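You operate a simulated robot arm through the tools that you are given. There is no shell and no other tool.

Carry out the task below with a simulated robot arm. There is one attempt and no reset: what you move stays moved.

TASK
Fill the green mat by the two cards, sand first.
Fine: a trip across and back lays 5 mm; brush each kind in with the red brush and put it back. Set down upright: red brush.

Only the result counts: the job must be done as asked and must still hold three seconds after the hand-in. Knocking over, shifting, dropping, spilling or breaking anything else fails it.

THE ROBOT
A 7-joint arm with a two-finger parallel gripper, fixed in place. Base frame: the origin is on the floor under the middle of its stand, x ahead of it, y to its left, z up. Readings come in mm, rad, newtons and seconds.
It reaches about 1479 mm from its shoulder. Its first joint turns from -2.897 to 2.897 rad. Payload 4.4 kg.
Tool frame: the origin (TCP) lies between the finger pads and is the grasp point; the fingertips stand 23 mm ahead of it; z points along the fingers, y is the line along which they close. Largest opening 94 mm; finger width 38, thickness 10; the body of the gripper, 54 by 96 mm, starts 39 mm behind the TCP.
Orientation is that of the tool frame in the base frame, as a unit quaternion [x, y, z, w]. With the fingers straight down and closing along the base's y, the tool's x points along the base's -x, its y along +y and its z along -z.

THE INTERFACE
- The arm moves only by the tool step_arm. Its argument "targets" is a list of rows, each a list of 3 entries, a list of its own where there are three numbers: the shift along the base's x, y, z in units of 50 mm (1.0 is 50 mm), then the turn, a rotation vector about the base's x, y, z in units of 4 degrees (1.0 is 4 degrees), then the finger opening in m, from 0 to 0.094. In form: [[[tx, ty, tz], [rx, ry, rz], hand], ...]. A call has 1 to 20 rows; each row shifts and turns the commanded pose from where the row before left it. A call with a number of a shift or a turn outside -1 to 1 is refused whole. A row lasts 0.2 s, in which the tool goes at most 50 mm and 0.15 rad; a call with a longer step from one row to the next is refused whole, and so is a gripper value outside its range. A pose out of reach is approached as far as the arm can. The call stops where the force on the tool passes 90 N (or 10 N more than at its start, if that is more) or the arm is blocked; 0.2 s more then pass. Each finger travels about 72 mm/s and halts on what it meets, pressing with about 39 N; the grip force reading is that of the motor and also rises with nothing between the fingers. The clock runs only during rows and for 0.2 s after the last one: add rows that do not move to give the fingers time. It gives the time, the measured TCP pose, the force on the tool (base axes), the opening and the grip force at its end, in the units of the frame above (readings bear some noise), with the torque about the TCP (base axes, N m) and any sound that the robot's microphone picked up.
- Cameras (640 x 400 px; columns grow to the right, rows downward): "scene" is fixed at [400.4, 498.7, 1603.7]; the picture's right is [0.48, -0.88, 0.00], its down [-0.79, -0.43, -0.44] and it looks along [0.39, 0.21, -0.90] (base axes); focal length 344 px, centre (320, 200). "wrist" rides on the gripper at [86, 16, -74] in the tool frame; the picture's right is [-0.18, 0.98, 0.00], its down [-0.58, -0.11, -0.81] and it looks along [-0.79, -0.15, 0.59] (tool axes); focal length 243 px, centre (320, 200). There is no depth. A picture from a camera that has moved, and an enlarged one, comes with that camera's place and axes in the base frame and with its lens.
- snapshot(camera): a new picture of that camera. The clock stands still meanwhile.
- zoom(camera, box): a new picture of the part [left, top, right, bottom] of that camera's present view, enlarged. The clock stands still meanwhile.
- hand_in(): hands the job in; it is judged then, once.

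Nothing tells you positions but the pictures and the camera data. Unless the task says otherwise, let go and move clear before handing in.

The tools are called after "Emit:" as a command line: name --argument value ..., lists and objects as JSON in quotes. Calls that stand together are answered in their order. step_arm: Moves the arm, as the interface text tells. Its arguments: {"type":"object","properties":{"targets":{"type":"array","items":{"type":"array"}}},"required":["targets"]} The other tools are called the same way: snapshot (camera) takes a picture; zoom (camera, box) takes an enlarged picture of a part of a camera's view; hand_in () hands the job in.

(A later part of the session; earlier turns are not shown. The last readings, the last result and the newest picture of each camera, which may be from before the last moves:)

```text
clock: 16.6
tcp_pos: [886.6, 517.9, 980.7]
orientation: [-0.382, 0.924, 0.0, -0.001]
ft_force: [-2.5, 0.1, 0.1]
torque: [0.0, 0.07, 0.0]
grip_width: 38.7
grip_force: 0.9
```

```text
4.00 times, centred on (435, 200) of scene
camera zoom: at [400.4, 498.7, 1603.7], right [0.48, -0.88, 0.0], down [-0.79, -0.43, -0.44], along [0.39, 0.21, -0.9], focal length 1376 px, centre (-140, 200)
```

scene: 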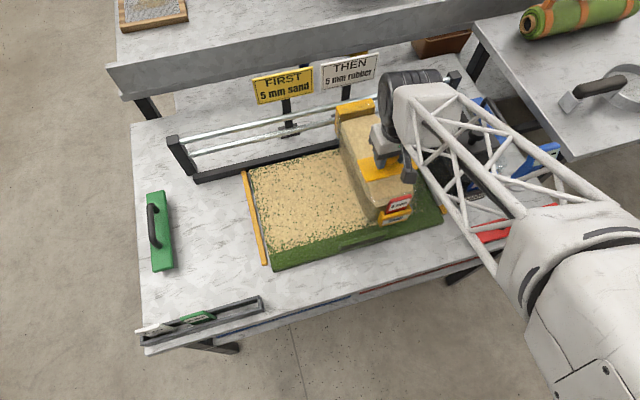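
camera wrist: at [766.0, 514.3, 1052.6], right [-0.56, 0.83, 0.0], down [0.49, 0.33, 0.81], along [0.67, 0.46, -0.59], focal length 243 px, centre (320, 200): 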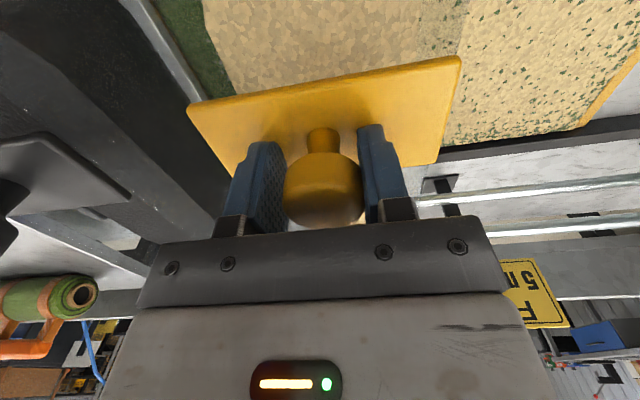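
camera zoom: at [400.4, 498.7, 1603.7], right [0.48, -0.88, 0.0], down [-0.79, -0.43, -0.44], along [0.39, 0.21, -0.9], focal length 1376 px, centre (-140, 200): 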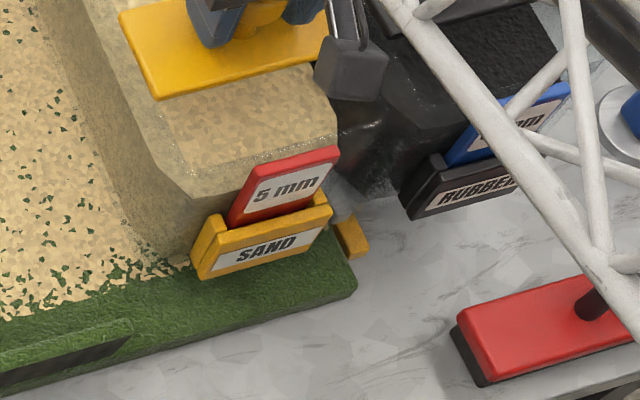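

About 8–15 mm of clearance remains between the hoppers. I'll creep 4 mm further and check for contact, then start the return.

Emit:
step_arm --targets '[[[0.03, -0.03, 0], [0, 0, 0], 0.038], [[0.03, -0.03, 0], [0, 0, 0], 0.038], [[0, 0, 0], [0, 0, 0], 0.038]]'

Emit:
zoom --camera "wrist" --box '[80, 0, 280, 160]'

Emit:
zoom --camera "scene" --box '[330, 60, 490, 240]'

```text
clock: 17.4
tcp_pos: [888.3, 514.6, 980.2]
orientation: [-0.382, 0.924, 0.001, 0.001]
ft_force: [-1.8, 1.3, 0.3]
torque: [0.04, 0.05, 0.0]
grip_width: 38.8
grip_force: 1.5
```

```text
2.50 times, centred on (180, 80) of wrist
camera zoom: at [815.4, 463.5, 1053.6], right [-0.57, 0.82, 0.0], down [0.49, 0.33, 0.81], along [0.67, 0.46, -0.59], focal length 606 px, centre (670, 500)
```

zoom: 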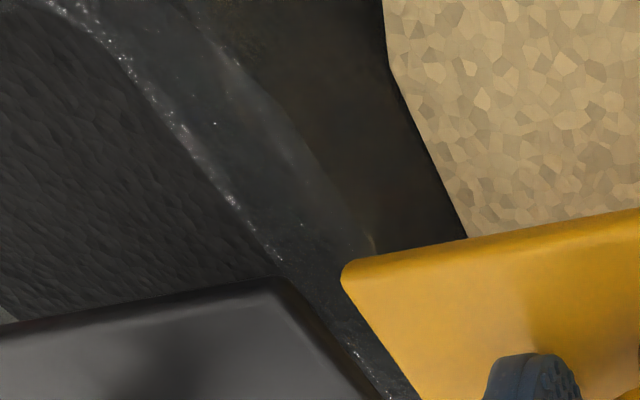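

```text
2.22 times, centred on (410, 150) of scene
camera zoom: at [400.4, 498.7, 1603.7], right [0.48, -0.88, 0.0], down [-0.79, -0.43, -0.44], along [0.39, 0.21, -0.9], focal length 764 px, centre (120, 311)
```

zoom: 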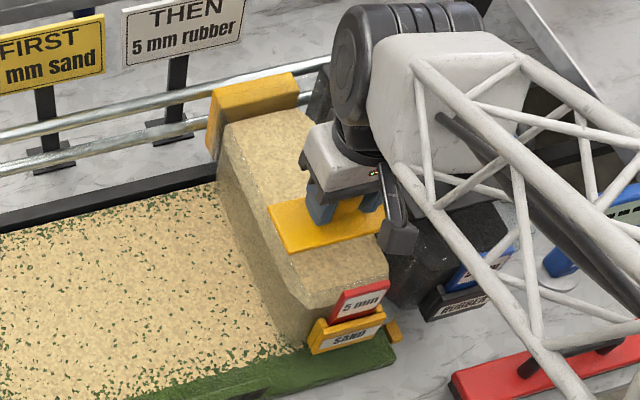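

No contact, and the far position is reached. Now I'll start the return stroke and check the right end of the mat after about 120 mm.

Emit:
step_arm --targets '[[[-0.06, 0.06, 0], [0, 0, 0], 0.038], [[-0.15, 0.15, 0], [0, 0, 0], 0.038], [[-0.28, 0.28, 0], [0, 0, 0], 0.038], [[-0.28, 0.28, 0], [0, 0, 0], 0.038], [[-0.28, 0.28, 0], [0, 0, 0], 0.038], [[-0.28, 0.28, 0], [0, 0, 0], 0.038], [[-0.28, 0.28, 0], [0, 0, 0], 0.038], [[-0.2, 0.2, 0], [0, 0, 0], 0.038]]'

Emit:
snapshot --camera "scene"

Emit:
snapshot --camera "wrist"

```text
clock: 19.2
tcp_pos: [799.9, 605.1, 979.2]
orientation: [-0.382, 0.924, 0.0, 0.001]
ft_force: [0.7, -0.5, 0.4]
torque: [0.03, 0.03, 0.01]
grip_width: 38.7
grip_force: 0.1
```

```text
taken
```

scene: 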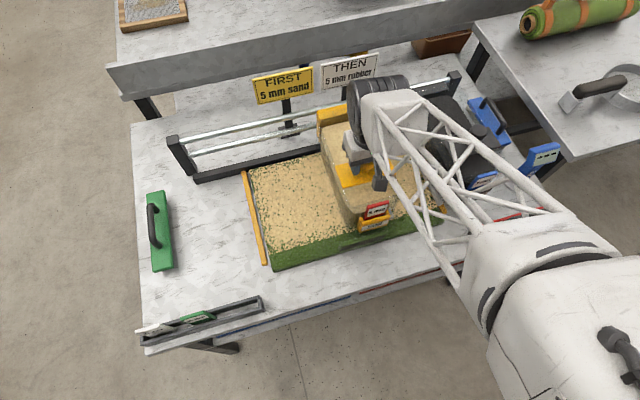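

```text
taken
camera wrist: at [725.8, 554.8, 1053.3], right [-0.56, 0.83, 0.0], down [0.49, 0.33, 0.81], along [0.67, 0.46, -0.59], focal length 243 px, centre (320, 200)
```

wrist: 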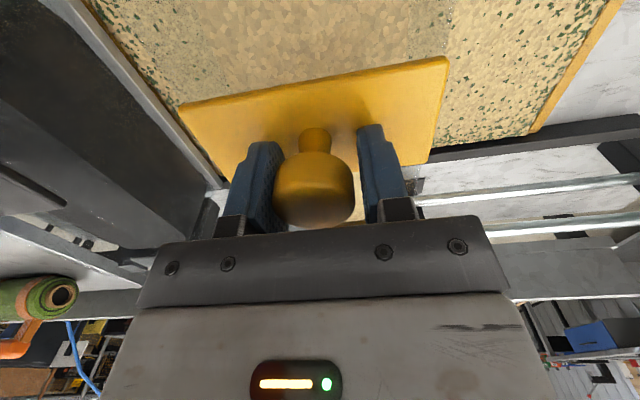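

The right side of the mat looks covered. I'll zoom to confirm and then continue the return.

Emit:
zoom --camera "wrist" --box '[60, 0, 260, 160]'

Emit:
zoom --camera "scene" --box '[370, 120, 460, 250]'

```text
2.50 times, centred on (160, 80) of wrist
camera zoom: at [725.8, 554.8, 1053.3], right [-0.56, 0.83, 0.0], down [0.49, 0.33, 0.81], along [0.67, 0.46, -0.59], focal length 606 px, centre (720, 500)
```

zoom: 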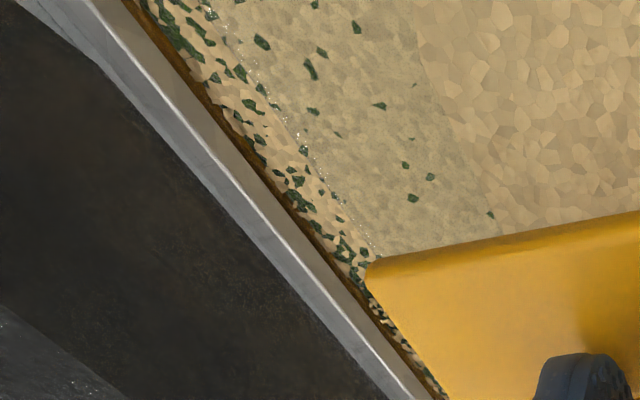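

```text
3.08 times, centred on (415, 185) of scene
camera zoom: at [400.4, 498.7, 1603.7], right [0.48, -0.88, 0.0], down [-0.79, -0.43, -0.44], along [0.39, 0.21, -0.9], focal length 1058 px, centre (28, 246)
```

zoom: 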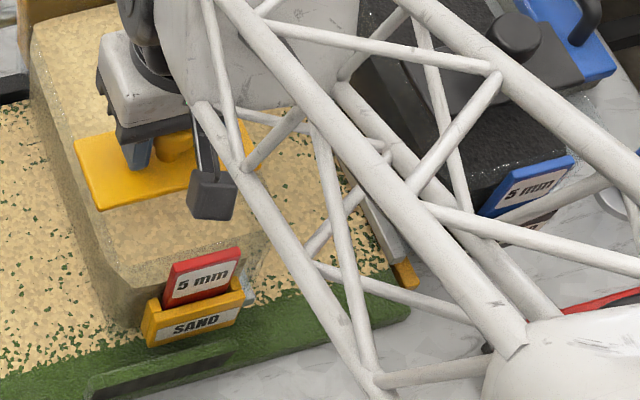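

Sand reaches the right edge. I'll continue the return stroke to about 13 mm short of home.

Emit:
step_arm --targets '[[[-0.15, 0.15, 0], [0, 0, 0], 0.038], [[-0.28, 0.28, 0], [0, 0, 0], 0.038], [[-0.28, 0.28, 0], [0, 0, 0], 0.038], [[-0.28, 0.28, 0], [0, 0, 0], 0.038], [[-0.28, 0.28, 0], [0, 0, 0], 0.038], [[-0.28, 0.28, 0], [0, 0, 0], 0.038], [[-0.28, 0.28, 0], [0, 0, 0], 0.038], [[-0.28, 0.28, 0], [0, 0, 0], 0.038], [[-0.28, 0.28, 0], [0, 0, 0], 0.038], [[-0.28, 0.28, 0], [0, 0, 0], 0.038], [[-0.28, 0.28, 0], [0, 0, 0], 0.038], [[-0.28, 0.28, 0], [0, 0, 0], 0.038], [[-0.28, 0.28, 0], [0, 0, 0], 0.038], [[-0.28, 0.28, 0], [0, 0, 0], 0.038], [[-0.28, 0.28, 0], [0, 0, 0], 0.038], [[-0.2, 0.2, 0], [0, 0, 0], 0.038]]'

Emit:
snapshot --camera "scene"

Emit:
snapshot --camera "wrist"

```text
clock: 22.6
tcp_pos: [584.1, 817.8, 978.5]
orientation: [-0.382, 0.924, 0.0, 0.0]
ft_force: [1.1, -0.3, -0.5]
torque: [0.03, 0.03, 0.02]
grip_width: 38.4
grip_force: 0.6
```

```text
taken
```

scene: 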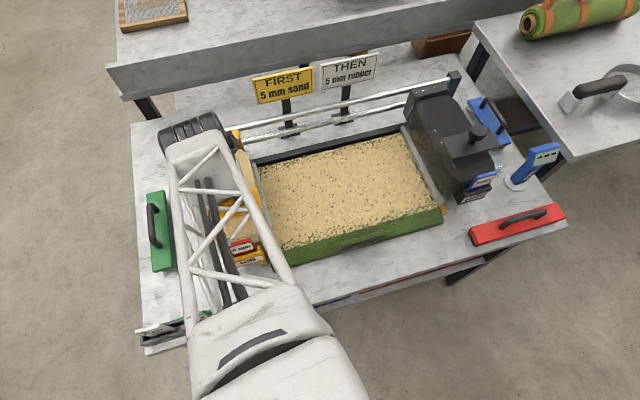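

```text
taken
camera wrist: at [511.8, 768.1, 1052.8], right [-0.57, 0.82, 0.0], down [0.49, 0.33, 0.81], along [0.67, 0.46, -0.59], focal length 243 px, centre (320, 200)
```

wrist: 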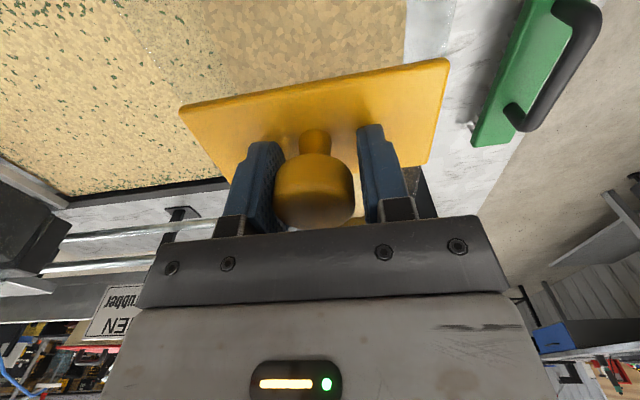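

The mat is evenly covered after the return. I'll push the hopper the last ~12 mm to its starting position, slowly.

Emit:
step_arm --targets '[[[-0.06, 0.06, 0], [0, 0, 0], 0.038], [[-0.06, 0.06, 0], [0, 0, 0], 0.038], [[-0.045, 0.045, 0], [0, 0, 0], 0.038], [[0, 0, 0], [0, 0, 0], 0.038]]'

Emit:
zoom --camera "scene" --box '[130, 110, 290, 280]'

Emit:
snapshot --camera "wrist"

```text
clock: 23.6
tcp_pos: [577.1, 827.3, 979.6]
orientation: [-0.383, 0.924, 0.0, 0.0]
ft_force: [0.6, -1.2, -1.1]
torque: [0.02, -0.01, 0.02]
grip_width: 38.9
grip_force: 1.5
```

```text
2.35 times, centred on (210, 195) of scene
camera zoom: at [400.4, 498.7, 1603.7], right [0.48, -0.88, 0.0], down [-0.79, -0.43, -0.44], along [0.39, 0.21, -0.9], focal length 809 px, centre (579, 212)
```

zoom: 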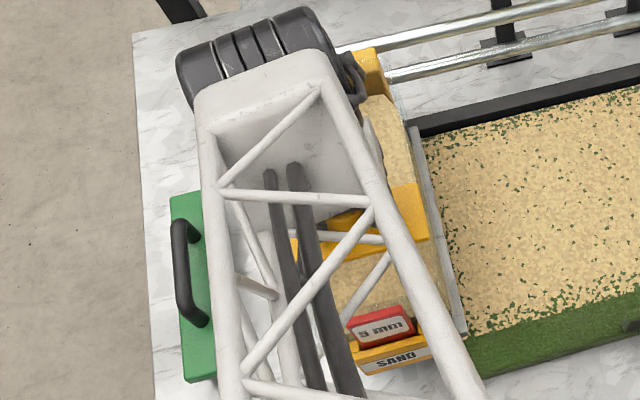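

```text
taken
camera wrist: at [503.3, 776.8, 1053.8], right [-0.57, 0.82, 0.0], down [0.49, 0.33, 0.81], along [0.67, 0.46, -0.59], focal length 243 px, centre (320, 200)
```

wrist: 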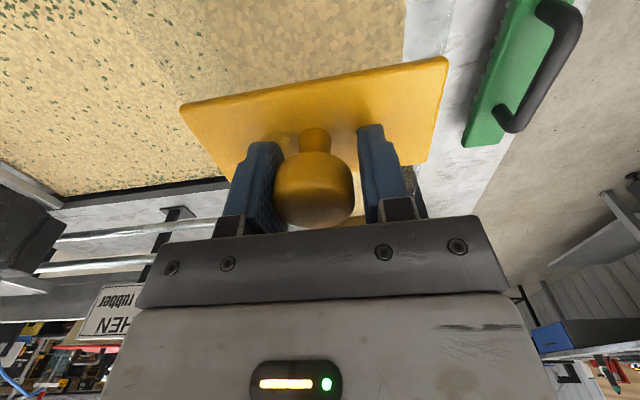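

I'll compare the tag's position against the starting picture at the same zoom to see if the hopper is truly home.

Emit:
zoom --camera "scene" --box '[200, 225, 280, 275]'

```text
8.00 times, centred on (240, 250) of scene
camera zoom: at [400.4, 498.7, 1603.7], right [0.48, -0.88, 0.0], down [-0.79, -0.43, -0.44], along [0.39, 0.21, -0.9], focal length 2751 px, centre (960, -200)
```

zoom: 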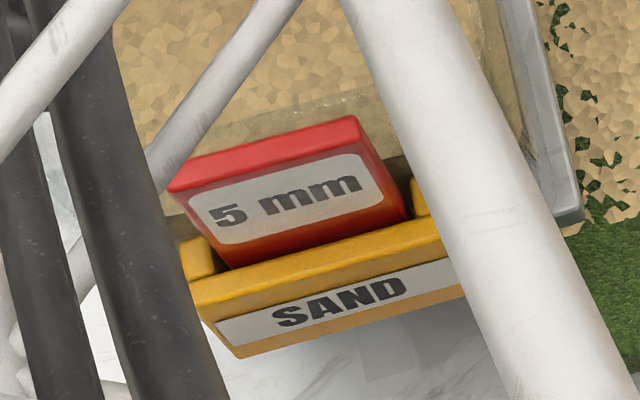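

The hopper lags the fingers by the play in the grip, so it's still about 5 mm short of home. I'll push it that last bit.

Emit:
step_arm --targets '[[[-0.035, 0.035, 0], [0, 0, 0], 0.038], [[-0.035, 0.035, 0], [0, 0, 0], 0.038], [[0, 0, 0], [0, 0, 0], 0.038]]'

Emit:
zoom --camera "scene" --box '[200, 225, 280, 275]'

```text
clock: 24.4
tcp_pos: [572.4, 830.0, 979.1]
orientation: [-0.383, 0.924, 0.0, 0.0]
ft_force: [0.5, -2.6, 0.9]
torque: [0.02, 0.01, 0.03]
grip_width: 38.9
grip_force: 1.2
```

```text
8.00 times, centred on (240, 250) of scene
camera zoom: at [400.4, 498.7, 1603.7], right [0.48, -0.88, 0.0], down [-0.79, -0.43, -0.44], along [0.39, 0.21, -0.9], focal length 2751 px, centre (960, -200)
```

zoom: 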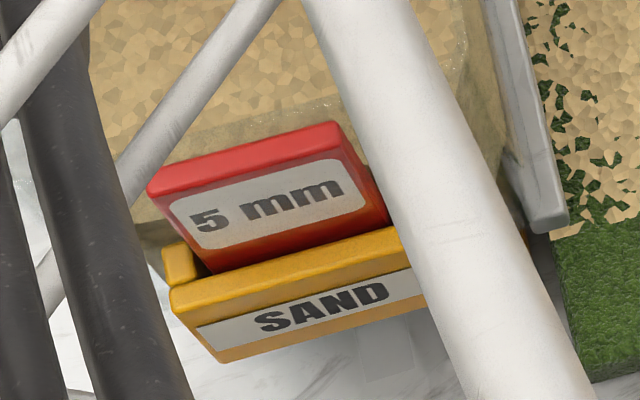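

The hopper is back at its starting place to within about 1 mm. I'll open, lift clear, and move toward the red brush while turning the tool 90° so the fingers close across its handle.

Emit:
step_arm --targets '[[[0, 0, 0], [0, 0, 0], 0.05], [[0, 0, 0], [0, 0, 0], 0.06], [[0, 0, 0.5], [0, 0, 0], 0.06], [[0, 0, 0.8], [0, 0, 0], 0.06], [[0, 0, 0.9], [0, 0, 0], 0.06], [[0, 0, 0.8], [0, 0, 0], 0.06]]'

Emit:
step_arm --targets '[[[0.298, -0.526, 0], [0, 0, -1], 0.08], [[0.298, -0.526, 0], [0, 0, -1], 0.08], [[0.298, -0.526, 0], [0, 0, -1], 0.08], [[0.298, -0.526, 0], [0, 0, -1], 0.08], [[0.298, -0.526, 0], [0, 0, -1], 0.08], [[0.298, -0.526, 0], [0, 0, -1], 0.08], [[0.298, -0.526, 0], [0, 0, -1], 0.08], [[0.298, -0.526, 0], [0, 0, -1], 0.08], [[0.298, -0.526, 0], [0, 0, -1], 0.08], [[0.298, -0.526, 0], [0, 0, -1], 0.08], [[0.298, -0.526, 0], [0, 0, -1], 0.08], [[0.298, -0.526, 0], [0, 0, -1], 0.08], [[0.298, -0.526, 0], [0, 0, -1], 0.08], [[0.298, -0.526, 0], [0, 0, -1], 0.08], [[0.298, -0.526, 0], [0, 0, -1], 0.08], [[0.298, -0.526, 0], [0, 0, -1], 0.08], [[0.298, -0.526, 0], [0, 0, -1], 0.08], [[0.298, -0.526, 0], [0, 0, -1], 0.08], [[0.298, -0.526, 0], [0, 0, -1], 0.08], [[0.298, -0.526, 0], [0, 0, -1], 0.08]]'

Emit:
snapshot --camera "scene"

Emit:
snapshot --camera "wrist"

```text
clock: 25.8
tcp_pos: [573.0, 830.2, 1130.6]
orientation: [-0.382, 0.924, -0.001, -0.001]
ft_force: [-0.7, -0.1, -0.9]
torque: [0.01, -0.01, -0.01]
grip_width: 60.1
grip_force: 0.0
```

```text
clock: 30.0
tcp_pos: [871.4, 303.6, 1128.7]
orientation: [0.3, 0.954, 0.0, -0.001]
ft_force: [0.9, -0.2, 0.4]
torque: [0.02, 0.0, -0.01]
grip_width: 80.1
grip_force: 0.0
```

```text
taken
```

scene: 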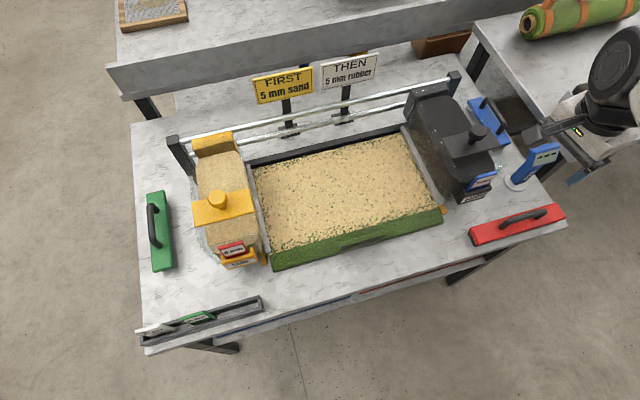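

```text
taken
camera wrist: at [808.8, 366.8, 1202.9], right [0.71, 0.7, 0.0], down [0.41, -0.42, 0.81], along [0.56, -0.58, -0.59], focal length 243 px, centre (320, 200)
```

wrist: 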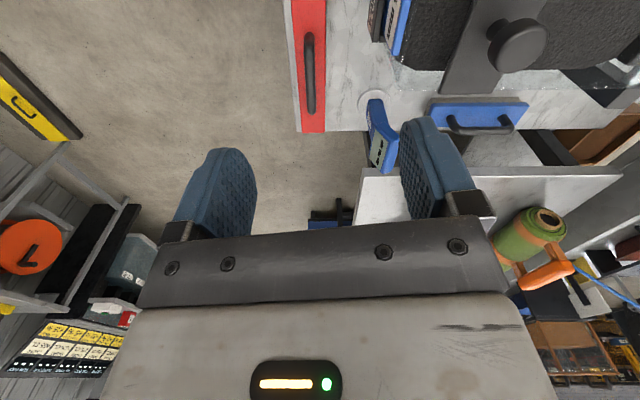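

The sand layer is even and the hopper is home. The red brush is in view with its handle along the table's length; I'll zoom both cameras to locate it.

Emit:
zoom --camera "wrist" --box '[260, 0, 400, 140]'

Emit:
zoom --camera "scene" --box '[460, 190, 580, 255]'

Emit:
zoom --camera "scene" --box '[230, 130, 460, 275]'

```text
2.86 times, centred on (330, 70) of wrist
camera zoom: at [808.8, 366.8, 1202.9], right [0.71, 0.7, 0.0], down [0.41, -0.42, 0.81], along [0.56, -0.58, -0.59], focal length 693 px, centre (291, 571)
```

zoom: 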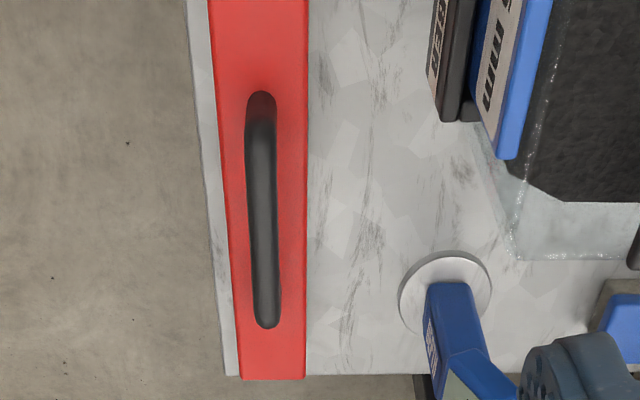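

```text
5.33 times, centred on (520, 222) of scene
camera zoom: at [400.4, 498.7, 1603.7], right [0.48, -0.88, 0.0], down [-0.79, -0.43, -0.44], along [0.39, 0.21, -0.9], focal length 1834 px, centre (-747, 80)
```

zoom: 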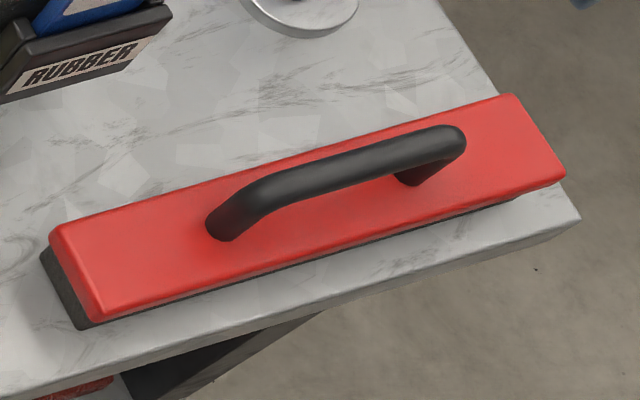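

```text
2.76 times, centred on (345, 202) of scene
camera zoom: at [400.4, 498.7, 1603.7], right [0.48, -0.88, 0.0], down [-0.79, -0.43, -0.44], along [0.39, 0.21, -0.9], focal length 949 px, centre (251, 193)
```

zoom: 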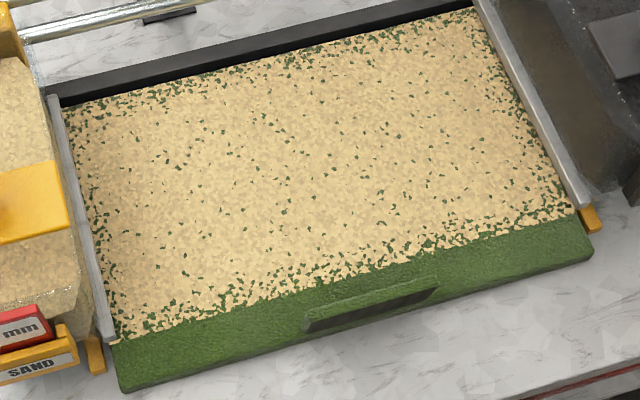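

The red brush lies along the table's length, spanning about s1 387–639 mm and 48 mm wide, with its handle bar near (939, 213, 830). I'll finish the turn, tilt the tool 24° so the gripper leans to the front (clear of the rails later), and stop at a pre-grasp pose.

Emit:
step_arm --targets '[[[0.067, -0.283, -0.3], [0, 0, -0.833], 0.07], [[0.067, -0.283, -0.3], [0, 0, -0.833], 0.07], [[0.067, -0.283, -0.3], [0, 0, -0.834], 0.07], [[0.067, -0.283, -0.3], [0.7071, -0.7071, 0], 0.07], [[0.067, -0.283, -0.3], [0.7071, -0.7071, 0], 0.07], [[0.067, -0.283, -0.3], [0.7071, -0.7071, 0], 0.07], [[0.067, -0.283, -0.3], [0.7071, -0.7071, 0], 0.06], [[0.067, -0.283, -0.3], [0.7071, -0.7071, 0], 0.06], [[0.067, -0.283, -0.3], [0.7071, -0.7071, 0], 0.06], [[0, 0, 0], [0, 0, 0], 0.06]]'

Emit:
snapshot --camera "wrist"

Emit:
snapshot --camera "scene"

```text
clock: 32.2
tcp_pos: [901.6, 176.8, 993.4]
orientation: [0.375, 0.903, 0.193, 0.08]
ft_force: [0.2, -0.7, -0.9]
torque: [0.0, -0.02, 0.01]
grip_width: 59.9
grip_force: 0.1
```

```text
taken
camera wrist: at [829.6, 227.0, 1068.2], right [0.76, 0.5, 0.4], down [0.11, -0.71, 0.69], along [0.63, -0.49, -0.6], focal length 243 px, centre (320, 200)
```

wrist: 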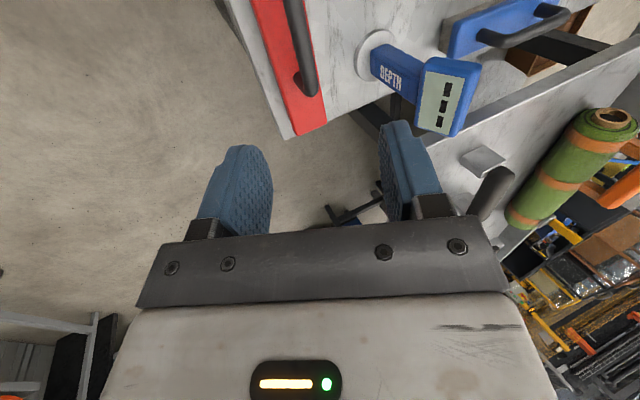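

```text
taken
```

scene: 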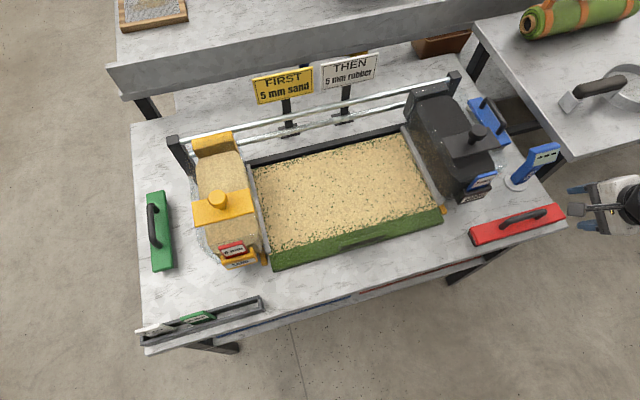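

The tool axis currently points about 20 mm too far back from the handle, as the wrist view confirms. I'll zoom to refine the handle's position.

Emit:
zoom --camera "wrist" --box '[220, 0, 380, 140]'

```text
2.86 times, centred on (300, 70) of wrist
camera zoom: at [829.6, 227.0, 1068.2], right [0.76, 0.5, 0.4], down [0.11, -0.71, 0.69], along [0.63, -0.49, -0.6], focal length 693 px, centre (377, 571)
```

zoom: 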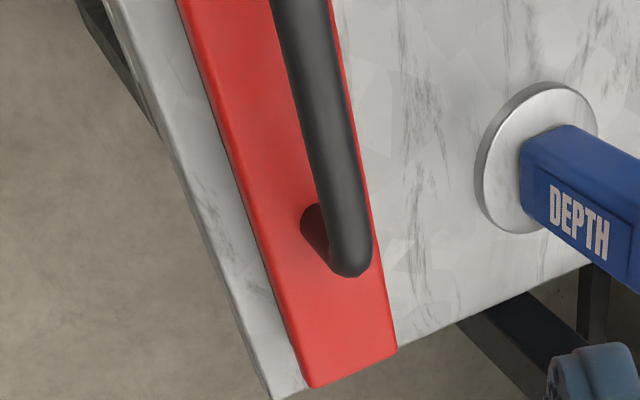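

The handle bar is at about (939, 215, 831). I'll go to 100 mm before it along the tool axis and check.

Emit:
step_arm --targets '[[[0.0553, 0.06, -0.475], [0, 0, 0], 0.06], [[0.0553, 0.06, -0.475], [0, 0, 0], 0.06], [[0.0553, 0.06, -0.475], [0, 0, 0], 0.06], [[0, 0, 0], [0, 0, 0], 0.06]]'

Emit:
snapshot --camera "wrist"

```text
clock: 33.2
tcp_pos: [911.3, 186.4, 921.9]
orientation: [0.374, 0.904, 0.192, 0.08]
ft_force: [-0.9, 0.2, -0.5]
torque: [0.0, 0.0, -0.03]
grip_width: 60.4
grip_force: 0.1
```

```text
taken
camera wrist: at [838.1, 235.8, 996.2], right [0.76, 0.51, 0.4], down [0.11, -0.71, 0.69], along [0.64, -0.49, -0.6], focal length 243 px, centre (320, 200)
```

wrist: 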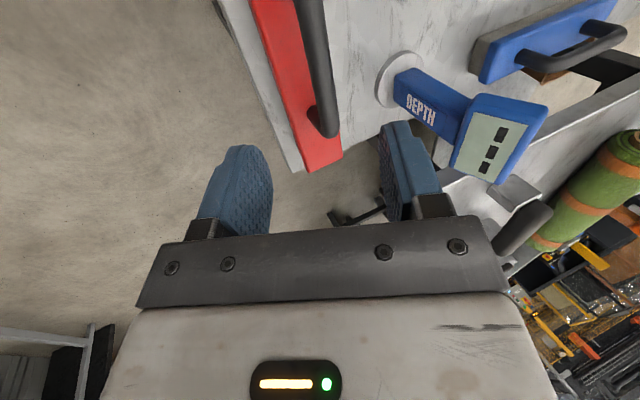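

The handle lines up with the tool axis. I'll advance along the axis to the handle.

Emit:
step_arm --targets '[[[0.17, 0.17, -0.54], [0, 0, 0], 0.06], [[0.17, 0.17, -0.54], [0, 0, 0], 0.05], [[0.13, 0.13, -0.42], [0, 0, 0], 0.045], [[0.096, 0.096, -0.3], [0, 0, 0], 0.045], [[0, 0, 0], [0, 0, 0], 0.045]]'

Emit:
snapshot --camera "wrist"

Emit:
zoom --camera "scene" --box '[450, 150, 600, 255]'

```text
clock: 34.4
tcp_pos: [938.5, 213.1, 833.6]
orientation: [0.375, 0.903, 0.192, 0.08]
ft_force: [0.3, 0.5, -0.3]
torque: [-0.01, -0.03, 0.02]
grip_width: 44.9
grip_force: 0.0
```

```text
taken
camera wrist: at [865.9, 262.7, 908.6], right [0.77, 0.5, 0.4], down [0.11, -0.71, 0.69], along [0.63, -0.49, -0.6], focal length 243 px, centre (320, 200)
```

wrist: 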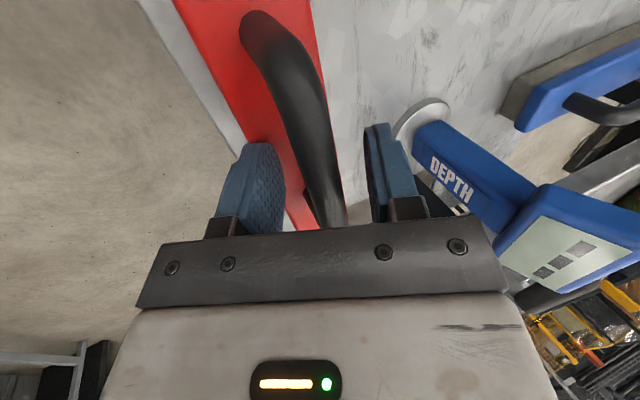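

```text
3.81 times, centred on (525, 202) of scene
camera zoom: at [400.4, 498.7, 1603.7], right [0.48, -0.88, 0.0], down [-0.79, -0.43, -0.44], along [0.39, 0.21, -0.9], focal length 1310 px, centre (-461, 190)
```

zoom: 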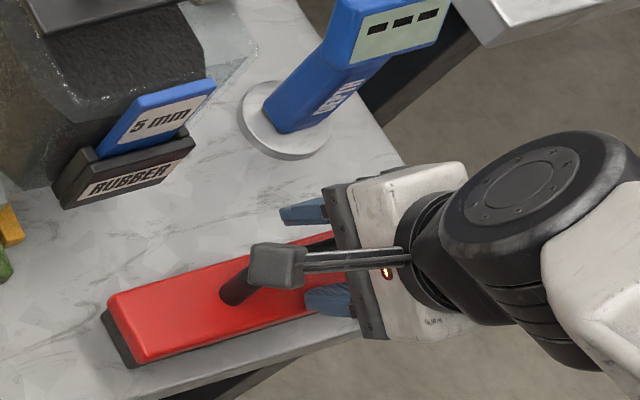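

The handle is centred between the fingers. I'll close on it and check the grip.

Emit:
step_arm --targets '[[[0, 0, 0], [0, 0, 0], 0.03], [[0, 0, 0], [0, 0, 0], 0.018], [[0, 0, 0], [0, 0, 0], 0.008], [[0, 0, 0], [0, 0, 0], 0.004], [[0, 0, 0], [0, 0, 0], 0.004]]'

Emit:
snapshot --camera "wrist"

```text
clock: 35.6
tcp_pos: [939.4, 212.6, 834.6]
orientation: [0.374, 0.904, 0.192, 0.079]
ft_force: [0.8, 2.1, 6.3]
torque: [0.0, 0.04, -0.05]
grip_width: 15.0
grip_force: 38.8
```

```text
taken
camera wrist: at [866.0, 262.7, 909.0], right [0.76, 0.5, 0.4], down [0.11, -0.71, 0.69], along [0.64, -0.49, -0.6], focal length 243 px, centre (320, 200)
```

wrist: 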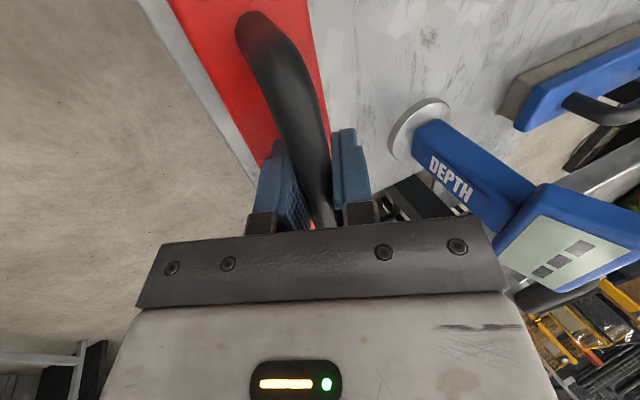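

The grip is firm at 15 mm width. I'll lift 60 mm and check the brush hangs level.

Emit:
step_arm --targets '[[[0, 0, 0.2], [0, 0, 0], 0.004], [[0, 0, 0.5], [0, 0, 0], 0.004], [[0, 0, 0.5], [0, 0, 0], 0.004], [[0, 0, 0], [0, 0, 0], 0.004]]'

Emit:
snapshot --camera "wrist"

Emit:
zoom --camera "scene" --box '[440, 140, 600, 260]'

```text
clock: 36.6
tcp_pos: [939.5, 215.1, 893.5]
orientation: [0.374, 0.904, 0.192, 0.08]
ft_force: [-0.3, 0.1, -2.7]
torque: [0.02, -0.02, 0.01]
grip_width: 15.1
grip_force: 38.8
```

```text
taken
camera wrist: at [866.6, 263.8, 968.0], right [0.76, 0.51, 0.4], down [0.11, -0.71, 0.69], along [0.63, -0.49, -0.6], focal length 243 px, centre (320, 200)
```

wrist: 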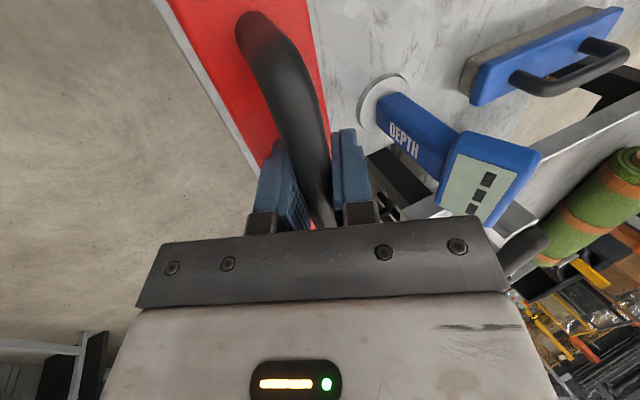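

```text
3.33 times, centred on (520, 200) of scene
camera zoom: at [400.4, 498.7, 1603.7], right [0.48, -0.88, 0.0], down [-0.79, -0.43, -0.44], along [0.39, 0.21, -0.9], focal length 1146 px, centre (-347, 200)
```

zoom: 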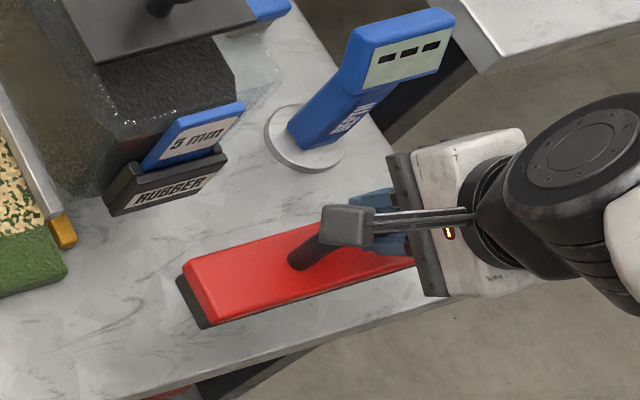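

The brush is lifted and level. I'll carry it along the table front to the right half of the mat.

Emit:
step_arm --targets '[[[-0.2, 0.2, 0], [0, 0, 0], 0.004], [[-0.404, 0.404, 0], [0, 0, 0], 0.004], [[-0.404, 0.404, 0], [0, 0, 0], 0.004], [[-0.404, 0.404, 0], [0, 0, 0], 0.004], [[-0.404, 0.404, 0], [0, 0, 0], 0.004], [[-0.404, 0.404, 0], [0, 0, 0], 0.004], [[-0.404, 0.404, 0], [0, 0, 0], 0.004], [[-0.404, 0.404, 0], [0, 0, 0], 0.004], [[-0.404, 0.404, 0], [0, 0, 0], 0.004], [[-0.404, 0.404, 0], [0, 0, 0], 0.004], [[-0.404, 0.404, 0], [0, 0, 0], 0.004], [[-0.2, 0.2, 0], [0, 0, 0], 0.004], [[0, 0, 0], [0, 0, 0], 0.004]]'

Emit:
snapshot --camera "wrist"

Emit:
snapshot --camera "scene"

```text
clock: 39.4
tcp_pos: [715.2, 436.6, 893.1]
orientation: [0.374, 0.904, 0.192, 0.08]
ft_force: [-0.3, -0.4, -2.2]
torque: [0.01, -0.03, 0.01]
grip_width: 15.1
grip_force: 39.0
```

```text
taken
camera wrist: at [642.5, 486.3, 967.0], right [0.76, 0.51, 0.4], down [0.11, -0.71, 0.69], along [0.64, -0.49, -0.6], focal length 243 px, centre (320, 200)
```

wrist: 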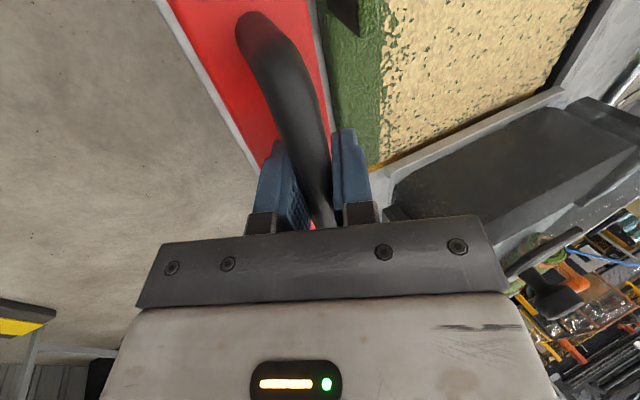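

```text
taken
```

scene: 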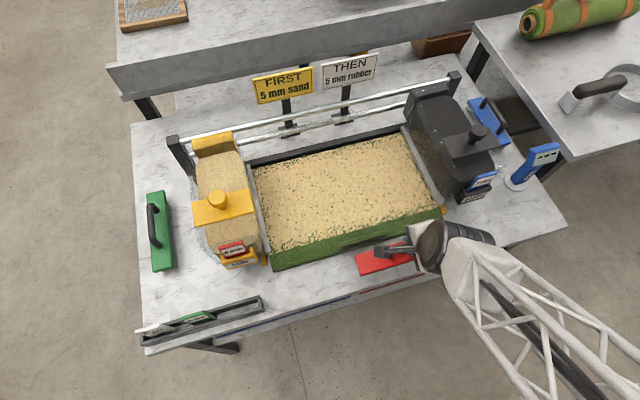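

The brush is in front of the right half of the mat. I'll move it over the front edge of the mat and lower it toward the sand.

Emit:
step_arm --targets '[[[0.25, 0.25, 0], [0, 0, 0], 0.004], [[0.4, 0.4, 0], [0, 0, 0], 0.004], [[0.4, 0.4, 0], [0, 0, 0], 0.004], [[0.265, 0.265, -0.1], [0, 0, 0], 0.004], [[0, 0, -0.3], [0, 0, 0], 0.004], [[0, 0, 0], [0, 0, 0], 0.004]]'

Emit:
snapshot --camera "wrist"

Emit:
zoom --camera "scene" --box '[300, 160, 480, 290]'

```text
clock: 40.8
tcp_pos: [782.4, 503.3, 874.6]
orientation: [0.374, 0.904, 0.193, 0.081]
ft_force: [0.4, -0.4, 5.7]
torque: [0.06, 0.24, -0.01]
grip_width: 15.3
grip_force: 39.9
```

```text
taken
camera wrist: at [709.4, 552.6, 948.4], right [0.76, 0.5, 0.4], down [0.11, -0.71, 0.69], along [0.64, -0.49, -0.6], focal length 243 px, centre (320, 200)
```

wrist: 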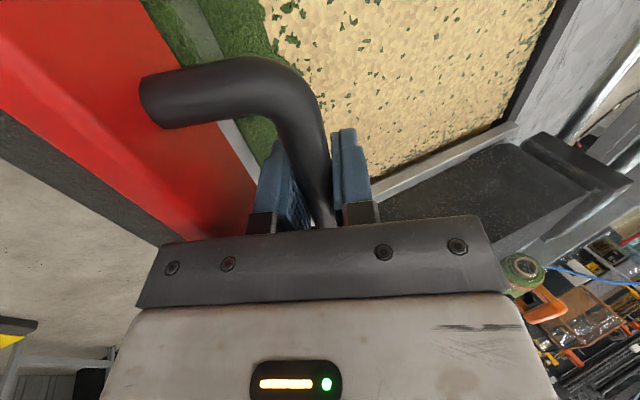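

```text
3.08 times, centred on (390, 225) of scene
camera zoom: at [400.4, 498.7, 1603.7], right [0.48, -0.88, 0.0], down [-0.79, -0.43, -0.44], along [0.39, 0.21, -0.9], focal length 1058 px, centre (105, 123)
```

zoom: 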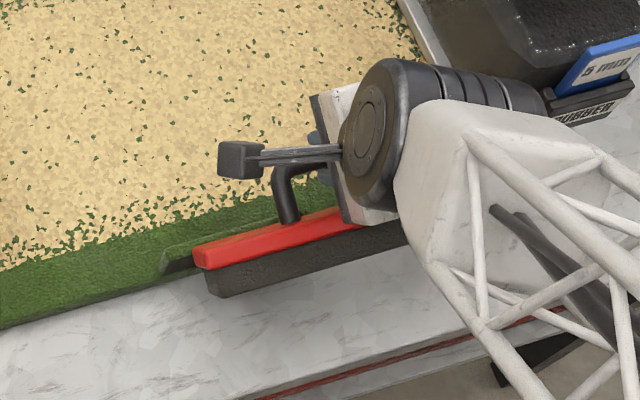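

The brush caught the front edge of the mat, which stands higher than I took it (top near z 790), and swung in the grip. I'll back away to the front, rise, and inspect.

Emit:
step_arm --targets '[[[-0.2, -0.2, 0.05], [0, 0, 0], 0.004], [[-0.3, -0.3, 0.2], [0, 0, 0], 0.004], [[-0.3, -0.3, 0.5], [0, 0, 0], 0.004], [[0, 0, 0.7], [0, 0, 0], 0.004], [[0, 0, 0], [0, 0, 0], 0.004]]'

Emit:
snapshot --camera "wrist"

Emit:
zoom --camera "scene" --box '[300, 160, 480, 290]'

```text
clock: 42.0
tcp_pos: [742.2, 462.3, 943.0]
orientation: [0.375, 0.903, 0.192, 0.08]
ft_force: [0.7, 0.3, -2.4]
torque: [0.08, -0.07, -0.01]
grip_width: 15.2
grip_force: 38.6
```

```text
taken
camera wrist: at [668.7, 511.6, 1018.8], right [0.77, 0.51, 0.4], down [0.11, -0.71, 0.69], along [0.63, -0.49, -0.6], focal length 243 px, centre (320, 200)
```

wrist: 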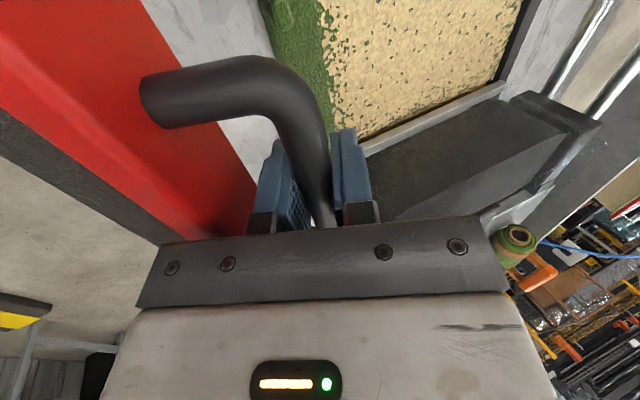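

```text
3.08 times, centred on (390, 225) of scene
camera zoom: at [400.4, 498.7, 1603.7], right [0.48, -0.88, 0.0], down [-0.79, -0.43, -0.44], along [0.39, 0.21, -0.9], focal length 1058 px, centre (105, 123)
```

zoom: 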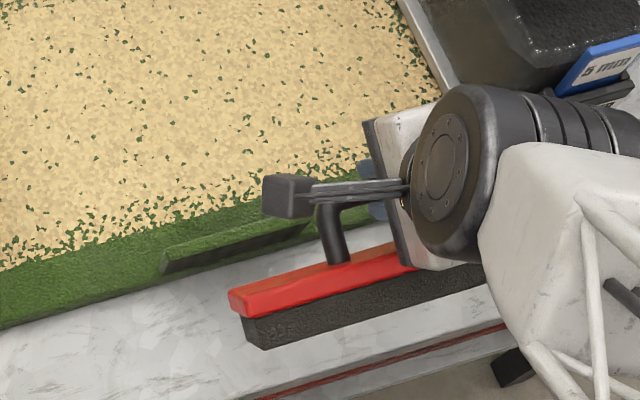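

Nothing else was disturbed and the sand is intact, but the brush has swung about 45° forward in the grip. I'll tilt the tool further (about the table's length axis) until the brush is level, then set it down on the bare table strip and regrasp.

Emit:
step_arm --targets '[[[-0.1, -0.1, 0.1], [0.7071, -0.7071, 0], 0.004], [[-0.1, -0.1, 0.1], [0.7071, -0.7071, 0], 0.004], [[-0.1, -0.1, 0.1], [0.7071, -0.7071, 0], 0.004], [[-0.1, -0.1, 0], [0.7071, -0.7071, 0], 0.004], [[-0.1, -0.1, 0], [0.7071, -0.7071, 0], 0.004], [[0, 0, 0], [0.7071, -0.7071, 0], 0.004], [[0, 0, 0], [0.7071, -0.7071, 0], 0.004], [[0, 0, 0], [0.7071, -0.7071, 0], 0.004], [[0, 0, 0], [0, 0, 0], 0.004]]'

Emit:
snapshot --camera "wrist"

Emit:
snapshot --camera "scene"

```text
clock: 44.0
tcp_pos: [717.8, 436.1, 959.9]
orientation: [0.338, 0.815, 0.435, 0.18]
ft_force: [0.0, 0.1, -2.5]
torque: [0.09, -0.09, 0.02]
grip_width: 15.1
grip_force: 39.2
```

```text
taken
camera wrist: at [618.0, 460.5, 1014.7], right [0.52, 0.26, 0.82], down [-0.1, -0.93, 0.36], along [0.85, -0.27, -0.45], focal length 243 px, centre (320, 200)
```

wrist: 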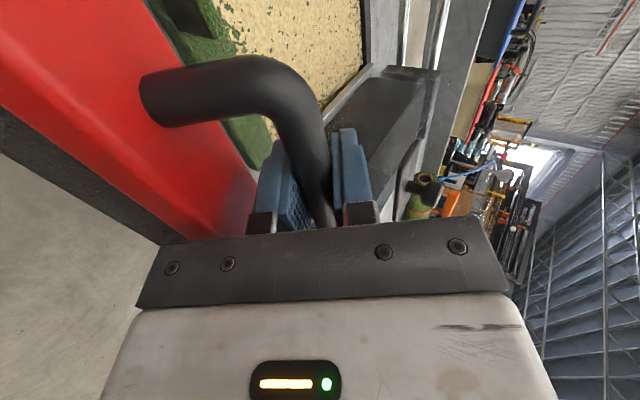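

```text
taken
```

scene: 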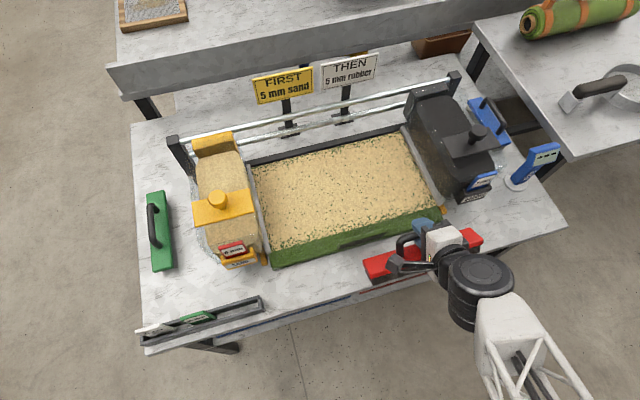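

I'll zoom in to judge the brush's actual angle.

Emit:
zoom --camera "scene" --box '[350, 200, 500, 300]'

```text
4.00 times, centred on (425, 250) of scene
camera zoom: at [400.4, 498.7, 1603.7], right [0.48, -0.88, 0.0], down [-0.79, -0.43, -0.44], along [0.39, 0.21, -0.9], focal length 1376 px, centre (-100, 0)
```

zoom: 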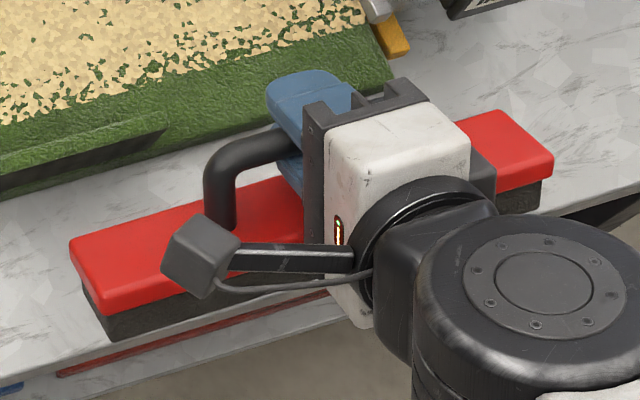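

By the handle geometry the brush is still about 40° off level. I'll continue tilting the tool, bringing the gripper nearly horizontal, while staying high and clear in front of the table.

Emit:
step_arm --targets '[[[0, 0, 0], [0.7071, -0.7071, 0], 0.004], [[0, 0, 0], [0.7071, -0.7071, 0], 0.004], [[0, 0, 0], [0.7071, -0.7071, 0], 0.004], [[0, 0, 0], [0.7071, -0.7071, 0], 0.004], [[0, 0, 0], [0.7071, -0.7071, 0], 0.004], [[0, 0, 0], [0.7071, -0.7071, 0], 0.004], [[0, 0, 0], [0.7071, -0.7071, 0], 0.004], [[0, 0, 0], [0, 0, 0], 0.004]]'

Emit:
snapshot --camera "scene"

Emit:
zoom --camera "scene" --box '[350, 200, 500, 300]'

Emit:
snapshot --camera "wrist"

```text
clock: 45.8
tcp_pos: [716.7, 437.3, 960.2]
orientation: [0.284, 0.686, 0.619, 0.256]
ft_force: [0.0, -0.3, -2.2]
torque: [0.0, -0.02, 0.0]
grip_width: 15.1
grip_force: 39.3
```

```text
taken
```

scene: 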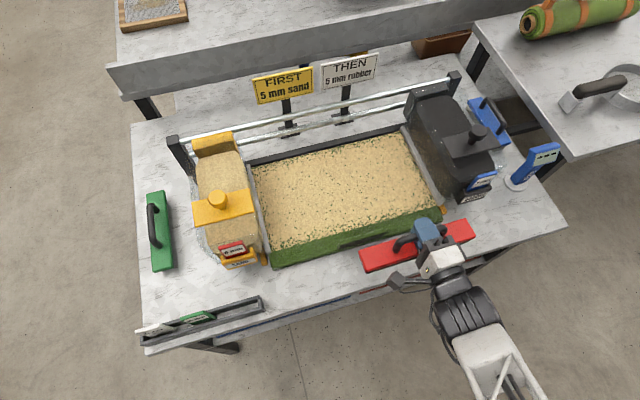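

```text
4.00 times, centred on (425, 250) of scene
camera zoom: at [400.4, 498.7, 1603.7], right [0.48, -0.88, 0.0], down [-0.79, -0.43, -0.44], along [0.39, 0.21, -0.9], focal length 1376 px, centre (-100, 0)
```

zoom: 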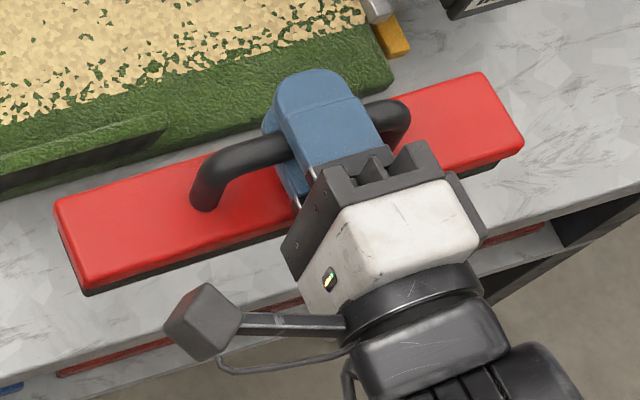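

```text
taken
camera wrist: at [603.9, 446.5, 983.8], right [0.2, -0.06, 0.98], down [-0.16, -0.99, -0.02], along [0.97, -0.16, -0.21], focal length 243 px, centre (320, 200)
```

wrist: 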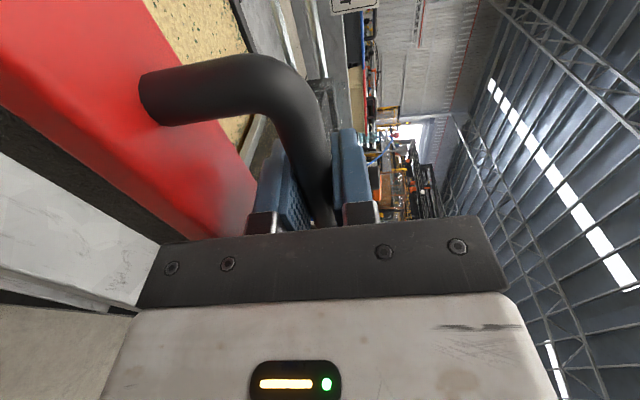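

The torque is now zero, so the brush hangs level with the gripper horizontal; this grip works for brushing too and keeps clear of the rails. I'll move over the front of the mat at a safe height and lower carefully until I feel contact.

Emit:
step_arm --targets '[[[0.2, 0.2, 0], [0, 0, 0], 0.004], [[0.35, 0.35, 0], [0, 0, 0], 0.004], [[0.4, 0.4, 0], [0, 0, 0], 0.004], [[0.33, 0.33, 0], [0, 0, 0], 0.004], [[0, 0, -0.3], [0, 0, 0], 0.004], [[0, 0, -0.3], [0, 0, 0], 0.004], [[0, 0, 0], [0, 0, 0], 0.004]]'

Emit:
zoom --camera "scene" --box '[300, 160, 500, 290]'

Emit:
snapshot --camera "wrist"

```text
clock: 47.4
tcp_pos: [780.3, 499.6, 930.2]
orientation: [0.284, 0.687, 0.618, 0.257]
ft_force: [0.1, -0.2, -2.5]
torque: [0.03, -0.02, 0.02]
grip_width: 15.2
grip_force: 38.4
```

```text
3.08 times, centred on (400, 225) of scene
camera zoom: at [400.4, 498.7, 1603.7], right [0.48, -0.88, 0.0], down [-0.79, -0.43, -0.44], along [0.39, 0.21, -0.9], focal length 1058 px, centre (74, 123)
```

zoom: 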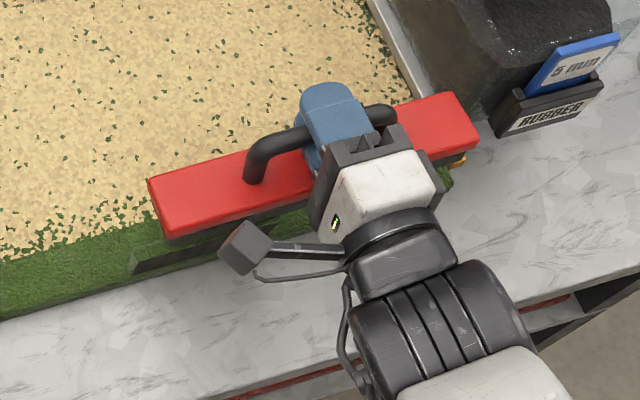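

```text
taken
camera wrist: at [667.6, 510.3, 953.4], right [0.2, -0.06, 0.98], down [-0.16, -0.99, -0.02], along [0.97, -0.16, -0.21], focal length 243 px, centre (320, 200)
```

wrist: 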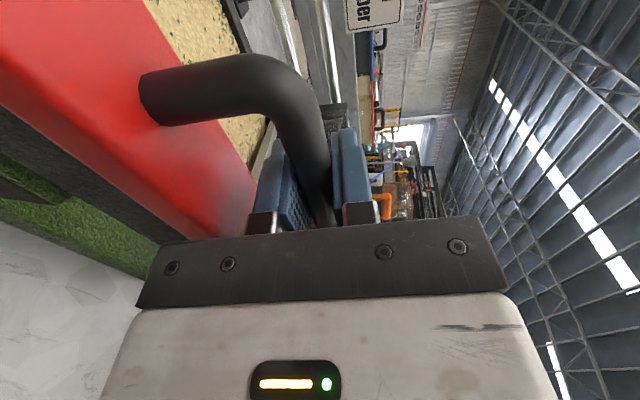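

The brush is over the front-right of the mat, level. I'll shift 4 mm away from the rubber hopper and descend in small steps.

Emit:
step_arm --targets '[[[-0.05, 0.05, -0.2], [0, 0, 0], 0.004], [[0, 0, -0.2], [0, 0, 0], 0.004], [[0, 0, -0.1], [0, 0, 0], 0.004], [[0, 0, 0], [0, 0, 0], 0.004]]'

Emit:
zoom --camera "scene" --box '[300, 160, 500, 290]'

```text
clock: 48.4
tcp_pos: [780.0, 505.0, 913.9]
orientation: [0.282, 0.683, 0.622, 0.258]
ft_force: [24.3, 9.6, 76.4]
torque: [0.49, 1.36, -0.32]
grip_width: 15.7
grip_force: 39.0
```

```text
3.08 times, centred on (400, 225) of scene
camera zoom: at [400.4, 498.7, 1603.7], right [0.48, -0.88, 0.0], down [-0.79, -0.43, -0.44], along [0.39, 0.21, -0.9], focal length 1058 px, centre (74, 123)
```

zoom: 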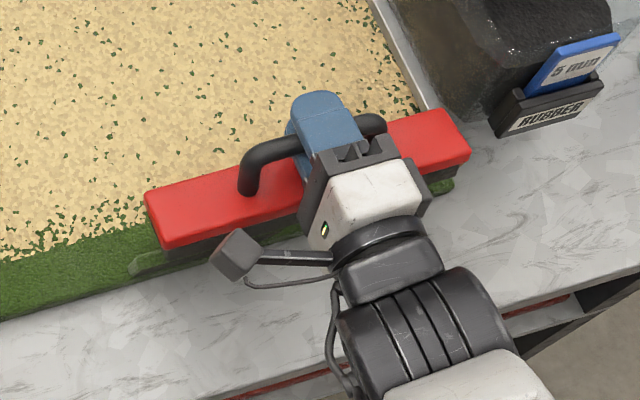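

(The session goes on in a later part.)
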